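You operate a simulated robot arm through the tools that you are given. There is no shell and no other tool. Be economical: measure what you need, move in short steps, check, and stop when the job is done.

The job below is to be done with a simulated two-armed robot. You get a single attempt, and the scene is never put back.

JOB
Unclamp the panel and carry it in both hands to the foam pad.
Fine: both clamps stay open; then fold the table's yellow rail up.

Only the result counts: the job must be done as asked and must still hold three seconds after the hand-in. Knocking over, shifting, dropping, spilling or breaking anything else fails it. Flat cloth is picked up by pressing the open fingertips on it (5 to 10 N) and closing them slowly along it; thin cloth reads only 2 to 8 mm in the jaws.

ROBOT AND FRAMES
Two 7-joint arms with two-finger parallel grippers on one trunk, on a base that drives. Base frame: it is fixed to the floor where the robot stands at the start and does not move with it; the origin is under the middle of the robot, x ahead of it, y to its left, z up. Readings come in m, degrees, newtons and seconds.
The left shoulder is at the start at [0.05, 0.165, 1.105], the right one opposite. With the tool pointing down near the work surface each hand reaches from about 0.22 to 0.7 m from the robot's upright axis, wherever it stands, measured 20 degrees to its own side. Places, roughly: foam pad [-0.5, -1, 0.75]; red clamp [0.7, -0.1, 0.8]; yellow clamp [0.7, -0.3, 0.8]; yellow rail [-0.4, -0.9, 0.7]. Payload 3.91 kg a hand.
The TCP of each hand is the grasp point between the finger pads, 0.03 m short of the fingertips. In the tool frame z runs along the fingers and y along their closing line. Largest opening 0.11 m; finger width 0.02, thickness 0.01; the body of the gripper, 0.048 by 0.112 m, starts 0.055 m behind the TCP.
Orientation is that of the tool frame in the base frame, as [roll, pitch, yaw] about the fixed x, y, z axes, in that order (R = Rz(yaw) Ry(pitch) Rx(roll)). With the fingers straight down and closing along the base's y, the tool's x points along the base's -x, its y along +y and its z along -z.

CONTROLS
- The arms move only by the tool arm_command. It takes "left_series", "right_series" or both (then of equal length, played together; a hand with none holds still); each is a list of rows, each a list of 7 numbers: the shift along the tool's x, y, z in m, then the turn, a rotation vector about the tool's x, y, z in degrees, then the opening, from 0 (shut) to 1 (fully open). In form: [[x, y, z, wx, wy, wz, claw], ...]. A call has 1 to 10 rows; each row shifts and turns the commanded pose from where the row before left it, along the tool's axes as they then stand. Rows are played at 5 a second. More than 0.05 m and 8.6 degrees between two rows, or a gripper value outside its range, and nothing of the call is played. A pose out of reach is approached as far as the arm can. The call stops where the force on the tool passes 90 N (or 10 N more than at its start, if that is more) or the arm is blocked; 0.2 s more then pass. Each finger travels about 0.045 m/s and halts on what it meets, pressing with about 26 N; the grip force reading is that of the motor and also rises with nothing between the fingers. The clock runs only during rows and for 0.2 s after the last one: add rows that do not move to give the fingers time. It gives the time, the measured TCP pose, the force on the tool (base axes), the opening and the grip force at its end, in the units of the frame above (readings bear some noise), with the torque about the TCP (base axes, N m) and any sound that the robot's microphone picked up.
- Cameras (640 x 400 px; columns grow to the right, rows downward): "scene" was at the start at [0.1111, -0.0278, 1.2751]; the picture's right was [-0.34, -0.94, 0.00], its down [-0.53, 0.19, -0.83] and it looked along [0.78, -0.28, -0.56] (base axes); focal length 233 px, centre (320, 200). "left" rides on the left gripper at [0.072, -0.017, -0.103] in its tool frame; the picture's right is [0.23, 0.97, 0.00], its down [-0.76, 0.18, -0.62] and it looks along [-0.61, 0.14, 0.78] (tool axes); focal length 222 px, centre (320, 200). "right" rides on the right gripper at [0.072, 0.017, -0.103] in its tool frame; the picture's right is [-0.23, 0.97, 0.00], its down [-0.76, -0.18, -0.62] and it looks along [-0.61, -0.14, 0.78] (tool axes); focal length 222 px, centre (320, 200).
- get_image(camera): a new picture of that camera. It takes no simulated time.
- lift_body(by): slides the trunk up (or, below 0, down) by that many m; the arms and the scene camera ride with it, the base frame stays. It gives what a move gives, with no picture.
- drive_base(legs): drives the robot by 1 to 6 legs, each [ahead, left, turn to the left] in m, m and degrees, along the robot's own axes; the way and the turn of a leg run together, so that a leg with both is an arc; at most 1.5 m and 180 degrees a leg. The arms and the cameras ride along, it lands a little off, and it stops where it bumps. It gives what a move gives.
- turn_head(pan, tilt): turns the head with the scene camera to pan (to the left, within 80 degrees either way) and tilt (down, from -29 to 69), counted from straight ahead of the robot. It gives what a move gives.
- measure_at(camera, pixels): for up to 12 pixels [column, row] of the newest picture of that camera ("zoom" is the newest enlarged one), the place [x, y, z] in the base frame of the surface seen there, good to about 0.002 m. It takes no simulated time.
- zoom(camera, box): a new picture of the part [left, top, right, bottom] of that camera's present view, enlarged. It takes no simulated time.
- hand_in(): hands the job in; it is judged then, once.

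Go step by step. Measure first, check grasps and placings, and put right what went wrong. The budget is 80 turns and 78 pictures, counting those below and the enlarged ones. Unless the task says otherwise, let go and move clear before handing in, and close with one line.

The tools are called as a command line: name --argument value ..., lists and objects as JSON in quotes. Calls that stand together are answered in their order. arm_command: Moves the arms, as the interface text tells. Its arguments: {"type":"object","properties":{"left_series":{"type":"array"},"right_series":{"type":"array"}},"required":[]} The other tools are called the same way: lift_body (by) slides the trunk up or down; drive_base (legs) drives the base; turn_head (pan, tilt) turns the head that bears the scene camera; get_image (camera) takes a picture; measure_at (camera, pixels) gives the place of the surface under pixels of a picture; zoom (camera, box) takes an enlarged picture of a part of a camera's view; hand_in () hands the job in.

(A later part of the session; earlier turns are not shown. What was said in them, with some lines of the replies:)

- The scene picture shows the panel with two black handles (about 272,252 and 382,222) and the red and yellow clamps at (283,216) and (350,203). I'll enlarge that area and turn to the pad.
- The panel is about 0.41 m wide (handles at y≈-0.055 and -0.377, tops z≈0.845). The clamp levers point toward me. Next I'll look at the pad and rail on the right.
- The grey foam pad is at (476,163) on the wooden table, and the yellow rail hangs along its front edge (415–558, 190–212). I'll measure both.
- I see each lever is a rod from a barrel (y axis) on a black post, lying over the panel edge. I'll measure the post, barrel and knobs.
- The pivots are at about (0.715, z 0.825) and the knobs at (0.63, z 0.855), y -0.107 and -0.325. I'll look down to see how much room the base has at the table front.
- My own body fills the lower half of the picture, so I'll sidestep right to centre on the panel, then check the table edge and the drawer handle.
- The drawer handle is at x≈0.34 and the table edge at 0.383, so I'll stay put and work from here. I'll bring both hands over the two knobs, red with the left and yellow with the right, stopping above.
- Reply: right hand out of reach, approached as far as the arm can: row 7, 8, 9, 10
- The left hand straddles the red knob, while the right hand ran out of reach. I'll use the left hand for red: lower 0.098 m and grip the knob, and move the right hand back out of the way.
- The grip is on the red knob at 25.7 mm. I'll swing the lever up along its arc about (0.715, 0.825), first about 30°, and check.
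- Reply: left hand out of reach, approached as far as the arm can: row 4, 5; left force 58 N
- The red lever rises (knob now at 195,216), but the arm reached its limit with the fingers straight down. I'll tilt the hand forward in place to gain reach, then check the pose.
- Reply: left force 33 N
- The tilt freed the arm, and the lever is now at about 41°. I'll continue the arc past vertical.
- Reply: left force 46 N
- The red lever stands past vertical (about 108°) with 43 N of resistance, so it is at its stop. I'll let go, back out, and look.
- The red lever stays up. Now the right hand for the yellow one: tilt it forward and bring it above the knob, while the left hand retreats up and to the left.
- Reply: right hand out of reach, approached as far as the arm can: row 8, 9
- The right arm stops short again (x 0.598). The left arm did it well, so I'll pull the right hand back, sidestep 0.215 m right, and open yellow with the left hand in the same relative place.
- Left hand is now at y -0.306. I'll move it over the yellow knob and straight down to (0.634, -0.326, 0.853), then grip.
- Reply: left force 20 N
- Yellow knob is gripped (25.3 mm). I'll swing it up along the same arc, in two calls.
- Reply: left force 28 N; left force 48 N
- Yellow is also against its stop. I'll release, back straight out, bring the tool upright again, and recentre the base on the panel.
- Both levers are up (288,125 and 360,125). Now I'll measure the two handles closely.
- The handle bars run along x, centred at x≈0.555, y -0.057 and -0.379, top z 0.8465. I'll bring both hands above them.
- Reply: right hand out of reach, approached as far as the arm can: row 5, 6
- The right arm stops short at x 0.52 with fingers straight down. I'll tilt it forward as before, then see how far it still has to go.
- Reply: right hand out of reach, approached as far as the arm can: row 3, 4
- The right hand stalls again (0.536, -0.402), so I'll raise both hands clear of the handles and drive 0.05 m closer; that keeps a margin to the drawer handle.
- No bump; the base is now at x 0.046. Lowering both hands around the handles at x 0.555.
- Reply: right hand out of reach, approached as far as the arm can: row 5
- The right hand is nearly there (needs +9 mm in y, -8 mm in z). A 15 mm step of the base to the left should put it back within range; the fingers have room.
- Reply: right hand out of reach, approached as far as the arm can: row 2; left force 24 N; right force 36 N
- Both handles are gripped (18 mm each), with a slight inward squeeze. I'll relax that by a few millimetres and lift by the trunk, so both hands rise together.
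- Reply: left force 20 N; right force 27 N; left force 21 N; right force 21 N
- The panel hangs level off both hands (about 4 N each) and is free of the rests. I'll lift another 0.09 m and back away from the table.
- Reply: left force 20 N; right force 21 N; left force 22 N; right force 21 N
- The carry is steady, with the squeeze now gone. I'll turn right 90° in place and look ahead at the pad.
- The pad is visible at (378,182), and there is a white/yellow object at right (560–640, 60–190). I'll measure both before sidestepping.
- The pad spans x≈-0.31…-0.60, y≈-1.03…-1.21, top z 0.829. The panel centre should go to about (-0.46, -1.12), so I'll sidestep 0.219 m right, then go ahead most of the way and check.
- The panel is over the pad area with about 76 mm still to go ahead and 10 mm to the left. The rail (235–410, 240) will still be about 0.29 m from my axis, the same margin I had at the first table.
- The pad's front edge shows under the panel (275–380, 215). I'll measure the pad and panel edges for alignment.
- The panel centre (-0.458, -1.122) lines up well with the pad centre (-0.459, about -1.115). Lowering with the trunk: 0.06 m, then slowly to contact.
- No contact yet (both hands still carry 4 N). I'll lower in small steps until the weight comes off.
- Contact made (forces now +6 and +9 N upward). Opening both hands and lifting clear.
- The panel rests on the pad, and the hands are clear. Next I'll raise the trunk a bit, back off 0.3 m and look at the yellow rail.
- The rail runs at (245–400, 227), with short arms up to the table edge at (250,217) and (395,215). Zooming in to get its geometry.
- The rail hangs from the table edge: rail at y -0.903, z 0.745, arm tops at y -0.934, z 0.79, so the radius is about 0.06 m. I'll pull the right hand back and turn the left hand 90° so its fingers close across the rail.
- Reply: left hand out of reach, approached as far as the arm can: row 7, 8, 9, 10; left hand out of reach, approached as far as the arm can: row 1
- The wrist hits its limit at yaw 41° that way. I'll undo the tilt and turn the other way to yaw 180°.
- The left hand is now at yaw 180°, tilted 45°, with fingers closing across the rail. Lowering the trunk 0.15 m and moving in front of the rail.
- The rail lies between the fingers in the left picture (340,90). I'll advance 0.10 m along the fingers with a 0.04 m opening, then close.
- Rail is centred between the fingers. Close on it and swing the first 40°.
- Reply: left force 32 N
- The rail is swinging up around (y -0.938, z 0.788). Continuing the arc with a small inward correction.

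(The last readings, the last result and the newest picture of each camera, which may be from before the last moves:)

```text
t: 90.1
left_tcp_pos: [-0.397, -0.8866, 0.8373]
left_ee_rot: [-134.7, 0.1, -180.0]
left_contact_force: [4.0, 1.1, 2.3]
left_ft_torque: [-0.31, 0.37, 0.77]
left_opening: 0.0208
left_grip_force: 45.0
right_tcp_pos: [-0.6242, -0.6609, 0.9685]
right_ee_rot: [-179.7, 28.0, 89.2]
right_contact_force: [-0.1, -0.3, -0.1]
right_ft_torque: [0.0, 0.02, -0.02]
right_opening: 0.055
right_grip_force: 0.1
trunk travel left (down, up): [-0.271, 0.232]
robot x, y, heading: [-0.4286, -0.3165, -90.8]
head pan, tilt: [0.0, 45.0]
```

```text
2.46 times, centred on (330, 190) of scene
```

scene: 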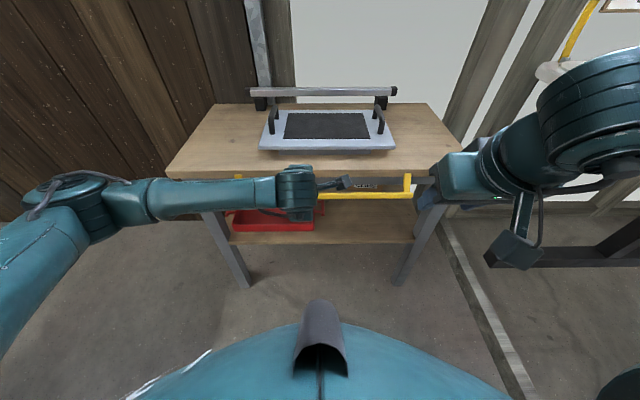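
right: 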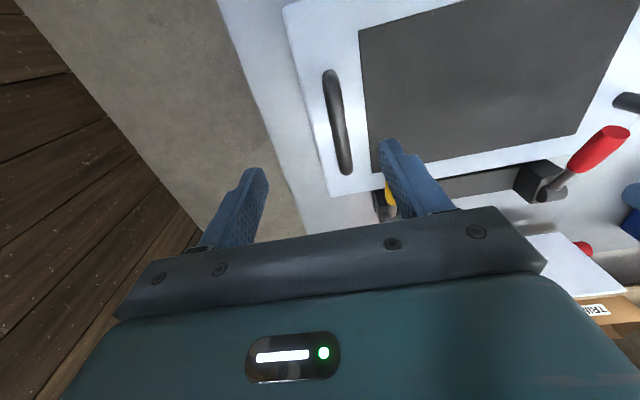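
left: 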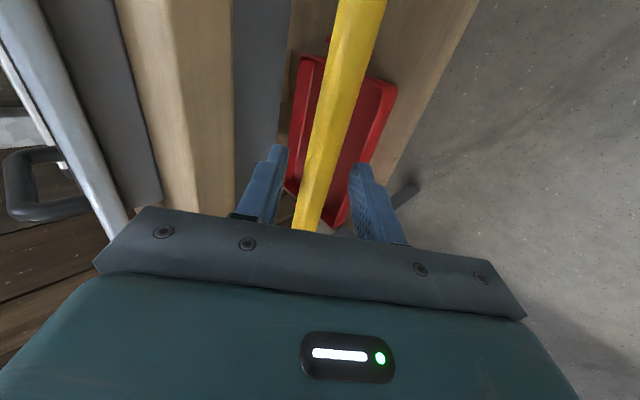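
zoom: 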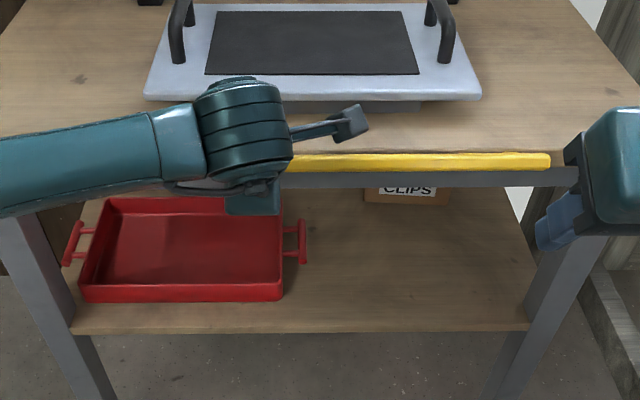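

Rail is at about 43° above horizontal with low force. Continuing toward vertical.

arm_command --left_series '[[0, -0.0104, 0.0005, 0, 0, 0, 0], [0, -0.0101, 0.0024, 0, 0, 0, 0], [0, -0.0096, 0.0041, 0, 0, 0, 0], [0, -0.0087, 0.0057, 0, 0, 0, 0], [0, 0, 0, 0, 0, 0, 0]]'

zoom --camera "scene" --box '[200, 120, 460, 240]'

```text
t: 91.3
left_tcp_pos: [-0.3971, -0.9189, 0.8521]
left_ee_rot: [-135.3, 0.1, 179.9]
left_contact_force: [6.8, 16.5, -7.3]
left_ft_torque: [1.2, 0.16, 1.09]
left_opening: 0.0224
left_grip_force: 44.8
right_tcp_pos: [-0.6245, -0.6597, 0.9679]
right_ee_rot: [-179.7, 28.0, 89.2]
right_contact_force: [0.1, -0.8, 0.4]
right_ft_torque: [-0.02, -0.01, -0.01]
right_opening: 0.0548
right_grip_force: 0.0
trunk travel left (down, up): [-0.271, 0.232]
robot x, y, heading: [-0.4247, -0.3129, -90.7]
head pan, tilt: [0.0, 45.0]
```

```text
2.46 times, centred on (330, 180) of scene
```

zoom: 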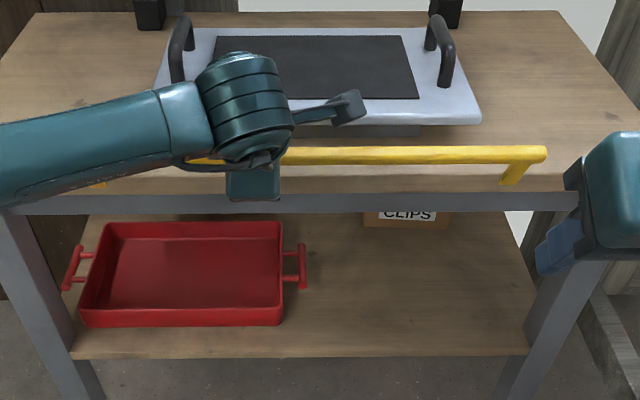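

Rail is near vertical with 16 N of resistance. I'll push two more steps to see whether this is the stop.

arm_command --left_series '[[0, -0.006, 0.006, 0, 0, 0, 0], [0, -0.0045, 0.0055, 0, 0, 0, 0], [0, 0, 0, 0, 0, 0, 0]]'

measure_at --camera "scene" --pixels '[[320, 200]]'

zoom --camera "scene" --box '[320, 150, 450, 220]'

```text
t: 92.1
left_tcp_pos: [-0.3982, -0.936, 0.8527]
left_ee_rot: [-135.0, 0.0, 179.9]
left_contact_force: [4.3, 11.5, -4.6]
left_ft_torque: [0.8, 0.44, 0.95]
left_opening: 0.024
left_grip_force: 44.7
right_tcp_pos: [-0.6242, -0.6587, 0.9679]
right_ee_rot: [-179.8, 28.0, 89.2]
right_contact_force: [0.5, 1.7, 0.5]
right_ft_torque: [0.03, 0.0, -0.01]
right_opening: 0.055
right_grip_force: 0.2
trunk travel left (down, up): [-0.271, 0.232]
robot x, y, heading: [-0.4275, -0.3137, -90.7]
head pan, tilt: [0.0, 45.0]
```

```text
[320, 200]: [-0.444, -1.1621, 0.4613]
```

```text
4.92 times, centred on (385, 185) of scene
```

zoom: 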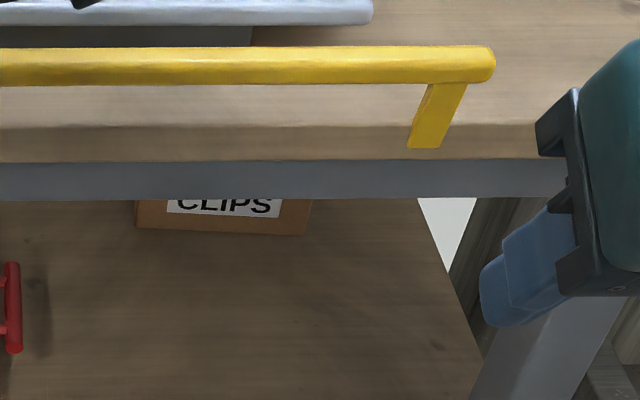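

measure_at --camera "zoom" --pixels '[[250, 52], [250, 65], [250, 80], [440, 90], [432, 115], [424, 140], [450, 60]]'

arm_command --left_series '[[0, -0.0045, 0.0065, 0, 0, 0, 0], [0, -0.003, 0.007, 0, 0, 0, 0], [0, 0, 0, 0, 0, 0, 0]]'

zoom --camera "scene" --box '[200, 130, 450, 230]'

```text
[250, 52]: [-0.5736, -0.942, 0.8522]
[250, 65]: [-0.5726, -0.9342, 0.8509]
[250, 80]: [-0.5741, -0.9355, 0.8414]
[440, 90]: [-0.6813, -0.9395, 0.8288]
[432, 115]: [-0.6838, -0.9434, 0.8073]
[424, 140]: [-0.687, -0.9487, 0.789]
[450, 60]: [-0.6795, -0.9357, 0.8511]
```

```text
t: 92.9
left_tcp_pos: [-0.3985, -0.9496, 0.8501]
left_ee_rot: [-135.1, 0.1, 179.9]
left_contact_force: [12.7, 42.2, 5.5]
left_ft_torque: [0.38, 0.29, 0.86]
left_opening: 0.0246
left_grip_force: 45.0
right_tcp_pos: [-0.6236, -0.6568, 0.97]
right_ee_rot: [-179.6, 28.2, 89.3]
right_contact_force: [0.4, -0.3, 0.2]
right_ft_torque: [0.0, 0.03, 0.02]
right_opening: 0.0547
right_grip_force: 0.0
trunk travel left (down, up): [-0.271, 0.232]
robot x, y, heading: [-0.43, -0.3161, -90.7]
head pan, tilt: [0.0, 45.0]
```

```text
2.56 times, centred on (325, 180) of scene
```

zoom: 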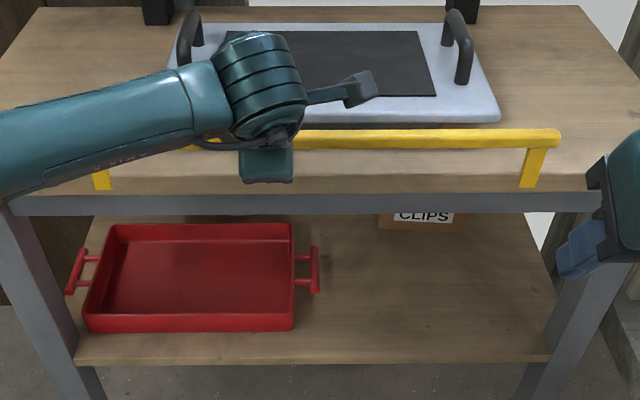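

zoom --camera "scene" --box '[320, 150, 450, 220]'

measure_at --camera "zoom" --pixels '[[250, 50], [250, 62], [440, 85], [440, 110], [432, 130], [415, 115], [250, 72]]'

```text
4.92 times, centred on (385, 185) of scene
```

zoom: 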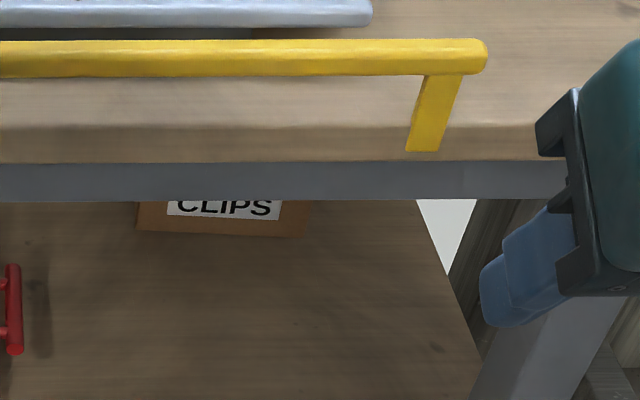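

```text
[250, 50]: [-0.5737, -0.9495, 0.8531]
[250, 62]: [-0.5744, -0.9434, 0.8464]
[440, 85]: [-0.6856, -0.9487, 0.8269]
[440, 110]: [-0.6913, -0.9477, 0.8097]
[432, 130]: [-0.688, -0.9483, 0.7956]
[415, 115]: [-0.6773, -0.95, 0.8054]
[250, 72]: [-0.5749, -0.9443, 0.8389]
```

The arm is now exactly vertical (y -0.948 along its height) with 42 N of resistance. One more small push will confirm the stop.

arm_command --left_series '[[0, -0.0028, 0.0028, 0, 0, 0, 0], [0, -0.002, 0.002, 0, 0, 0, 0], [0, 0, 0, 0, 0, 0, 0]]'

zoom --camera "scene" --box '[320, 150, 450, 220]'

measure_at --camera "zoom" --pixels '[[250, 50], [250, 62], [440, 85], [440, 110], [432, 130]]'

```text
t: 93.7
left_tcp_pos: [-0.4011, -0.951, 0.8472]
left_ee_rot: [-135.9, 0.0, 179.7]
left_contact_force: [5.4, 58.0, -5.4]
left_ft_torque: [0.47, 0.08, 0.95]
left_opening: 0.025
left_grip_force: 45.3
right_tcp_pos: [-0.6233, -0.6578, 0.9693]
right_ee_rot: [-179.8, 28.1, 89.2]
right_contact_force: [0.4, 0.5, -0.2]
right_ft_torque: [0.03, -0.03, 0.0]
right_opening: 0.055
right_grip_force: 0.1
trunk travel left (down, up): [-0.271, 0.232]
robot x, y, heading: [-0.4322, -0.3138, -90.9]
head pan, tilt: [0.0, 45.0]
```

```text
4.92 times, centred on (385, 185) of scene
```

zoom: 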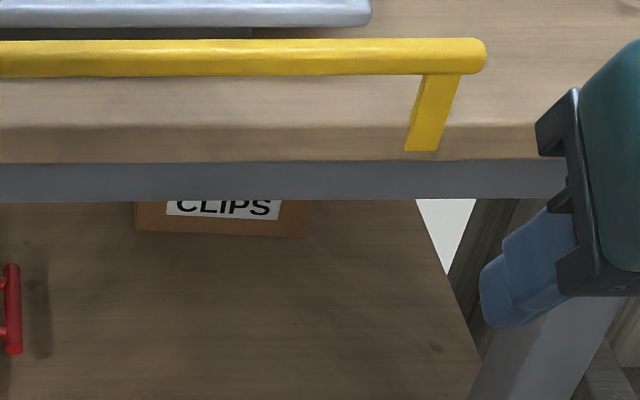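

```text
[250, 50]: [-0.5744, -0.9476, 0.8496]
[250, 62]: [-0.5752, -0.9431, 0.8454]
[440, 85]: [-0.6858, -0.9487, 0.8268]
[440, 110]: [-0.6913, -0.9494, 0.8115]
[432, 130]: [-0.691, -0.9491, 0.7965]
```

It did not move and the force rose to 58 N, so this is the stop. I'll relieve the push, open, and back out along the fingers.

arm_command --left_series '[[0, 0.003, -0.003, 0, 0, 0, 0], [0, 0, 0, 0, 0, 0, 0.3], [0, 0, 0, 0, 0, 0, 0.45], [0, 0, 0, 0, 0, 0, 0.45], [0, 0, 0, 0, 0, 0, 0.45], [0, 0, -0.015, 0, 0, 0, 0.45], [0, 0, -0.03, 0, 0, 0, 0.45], [0, 0, -0.04, 0, 0, 0, 0.45], [0, 0, -0.04, 0, 0, 0, 0.45], [0, 0, -0.04, 0, 0, 0, 0.45]]'

zoom --camera "scene" --box '[180, 100, 460, 280]'

```text
t: 95.9
left_tcp_pos: [-0.3971, -0.8369, 0.9685]
left_ee_rot: [-135.1, 0.1, 180.0]
left_contact_force: [0.0, -0.6, -0.2]
left_ft_torque: [0.02, 0.02, -0.02]
left_opening: 0.0496
left_grip_force: 0.2
right_tcp_pos: [-0.6241, -0.6591, 0.9686]
right_ee_rot: [-179.7, 28.0, 89.2]
right_contact_force: [-0.4, -0.7, -0.6]
right_ft_torque: [0.01, 0.0, 0.03]
right_opening: 0.0551
right_grip_force: 0.1
trunk travel left (down, up): [-0.271, 0.232]
robot x, y, heading: [-0.4312, -0.3154, -90.4]
head pan, tilt: [0.0, 45.0]
```

```text
2.22 times, centred on (320, 190) of scene
```

zoom: 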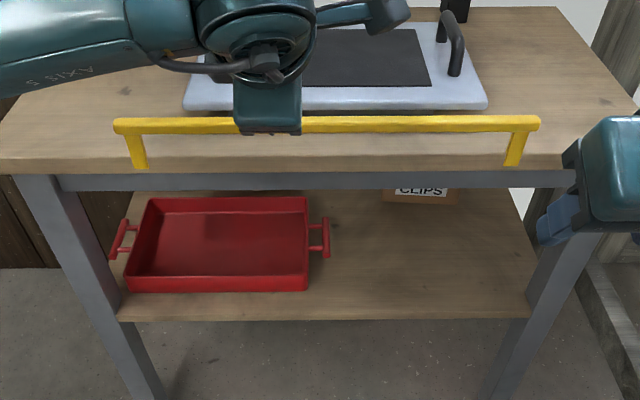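

The rail stays up by itself. I'll back off 0.25 m, then check the pad table and glance left at the clamps.

drive_base --legs '[[-0.22, 0, 0]]'

get_image --camera "scene"

turn_head --pan 78 --tilt 30

get_image --camera "scene"

```text
t: 97.5
left_tcp_pos: [-0.3934, -0.6246, 0.9688]
left_ee_rot: [-135.1, 0.1, -179.9]
left_contact_force: [0.1, -0.5, 0.0]
left_ft_torque: [-0.03, -0.02, 0.01]
left_opening: 0.0497
left_grip_force: 0.1
right_tcp_pos: [-0.6218, -0.4482, 0.969]
right_ee_rot: [-179.8, 28.1, 89.3]
right_contact_force: [-0.4, 0.7, 0.2]
right_ft_torque: [0.03, 0.0, 0.01]
right_opening: 0.0549
right_grip_force: 0.1
trunk travel left (down, up): [-0.271, 0.232]
robot x, y, heading: [-0.4249, -0.0996, -90.5]
head pan, tilt: [0.0, 45.0]
```

```text
20 pictures are left
```

scene: 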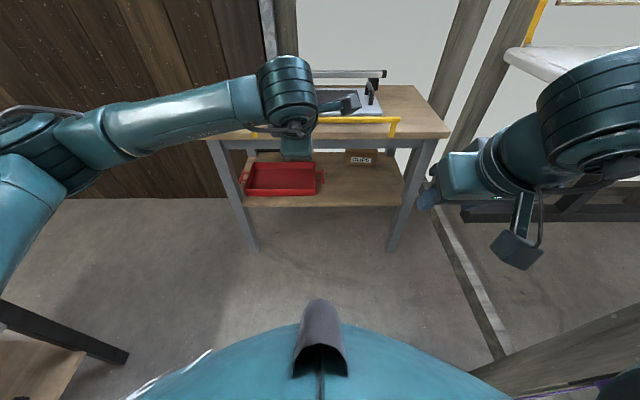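

```text
t: 99.0
left_tcp_pos: [-0.3933, -0.6252, 0.9677]
left_ee_rot: [-135.1, 0.0, -179.9]
left_contact_force: [0.0, -0.9, 1.1]
left_ft_torque: [0.0, 0.05, 0.0]
left_opening: 0.0492
left_grip_force: 0.1
right_tcp_pos: [-0.6206, -0.4484, 0.9686]
right_ee_rot: [-179.7, 27.9, 89.4]
right_contact_force: [0.2, 0.5, 0.4]
right_ft_torque: [0.01, 0.02, -0.01]
right_opening: 0.0549
right_grip_force: 0.0
trunk travel left (down, up): [-0.271, 0.232]
robot x, y, heading: [-0.4251, -0.0997, -90.7]
head pan, tilt: [78.0, 30.0]
```

```text
19 pictures are left
```

scene: 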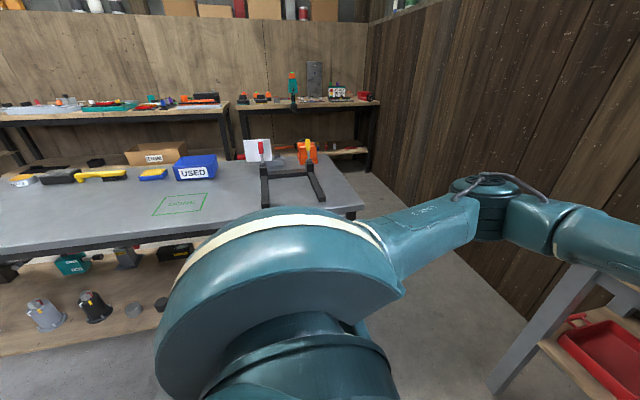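

Both clamp levers are still up (263,148 and 308,148), and the jig is empty. One last look at the panel and rail.

arm_command --left_series '[[0, 0, -0.04, 0, 0, 0, 0.45], [-0.04, 0, -0.03, 0, 0, 0, 0.45], [-0.04, 0, 0, 0, 0, 0, 0.45], [-0.04, 0, 0, 0, 0, 0, 0.45]]'

turn_head --pan 0 --tilt 40

zoom --camera "scene" --box '[190, 60, 470, 240]'

```text
t: 100.0
left_tcp_pos: [-0.2743, -0.5744, 1.0129]
left_ee_rot: [-135.1, 0.0, -179.9]
left_contact_force: [-0.6, 0.2, 0.2]
left_ft_torque: [0.01, 0.02, -0.01]
left_opening: 0.0493
left_grip_force: 0.0
right_tcp_pos: [-0.6216, -0.4479, 0.9681]
right_ee_rot: [-179.7, 27.8, 89.4]
right_contact_force: [0.0, 0.1, 0.1]
right_ft_torque: [0.01, -0.01, -0.01]
right_opening: 0.0552
right_grip_force: 0.0
trunk travel left (down, up): [-0.271, 0.232]
robot x, y, heading: [-0.4286, -0.1015, -90.6]
head pan, tilt: [78.0, 30.0]
```

```text
t: 101.6
left_tcp_pos: [-0.2755, -0.5739, 1.0141]
left_ee_rot: [-135.1, 0.1, -179.9]
left_contact_force: [-0.5, -0.6, -0.2]
left_ft_torque: [0.02, -0.03, 0.01]
left_opening: 0.0496
left_grip_force: 0.1
right_tcp_pos: [-0.6205, -0.4487, 0.9682]
right_ee_rot: [-179.7, 27.9, 89.4]
right_contact_force: [-0.6, -0.3, 1.1]
right_ft_torque: [0.03, -0.01, -0.03]
right_opening: 0.0551
right_grip_force: 0.1
trunk travel left (down, up): [-0.271, 0.232]
robot x, y, heading: [-0.4284, -0.1023, -90.6]
head pan, tilt: [0.0, 40.0]
```

```text
2.22 times, centred on (330, 150) of scene
```

zoom: 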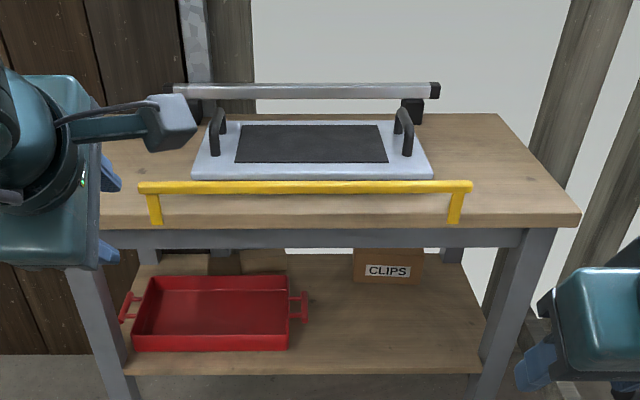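

The panel lies flat on the pad, the rail stands up, both clamps are open and both hands are clear. Handing in.

hand_in

```text
The job is handed in.
```

I've handed the job in: I opened both clamps, carried the panel in both hands to the foam pad, then folded the yellow rail up. My last look showed the panel flat on the pad, the rail staying up and both clamps still open.
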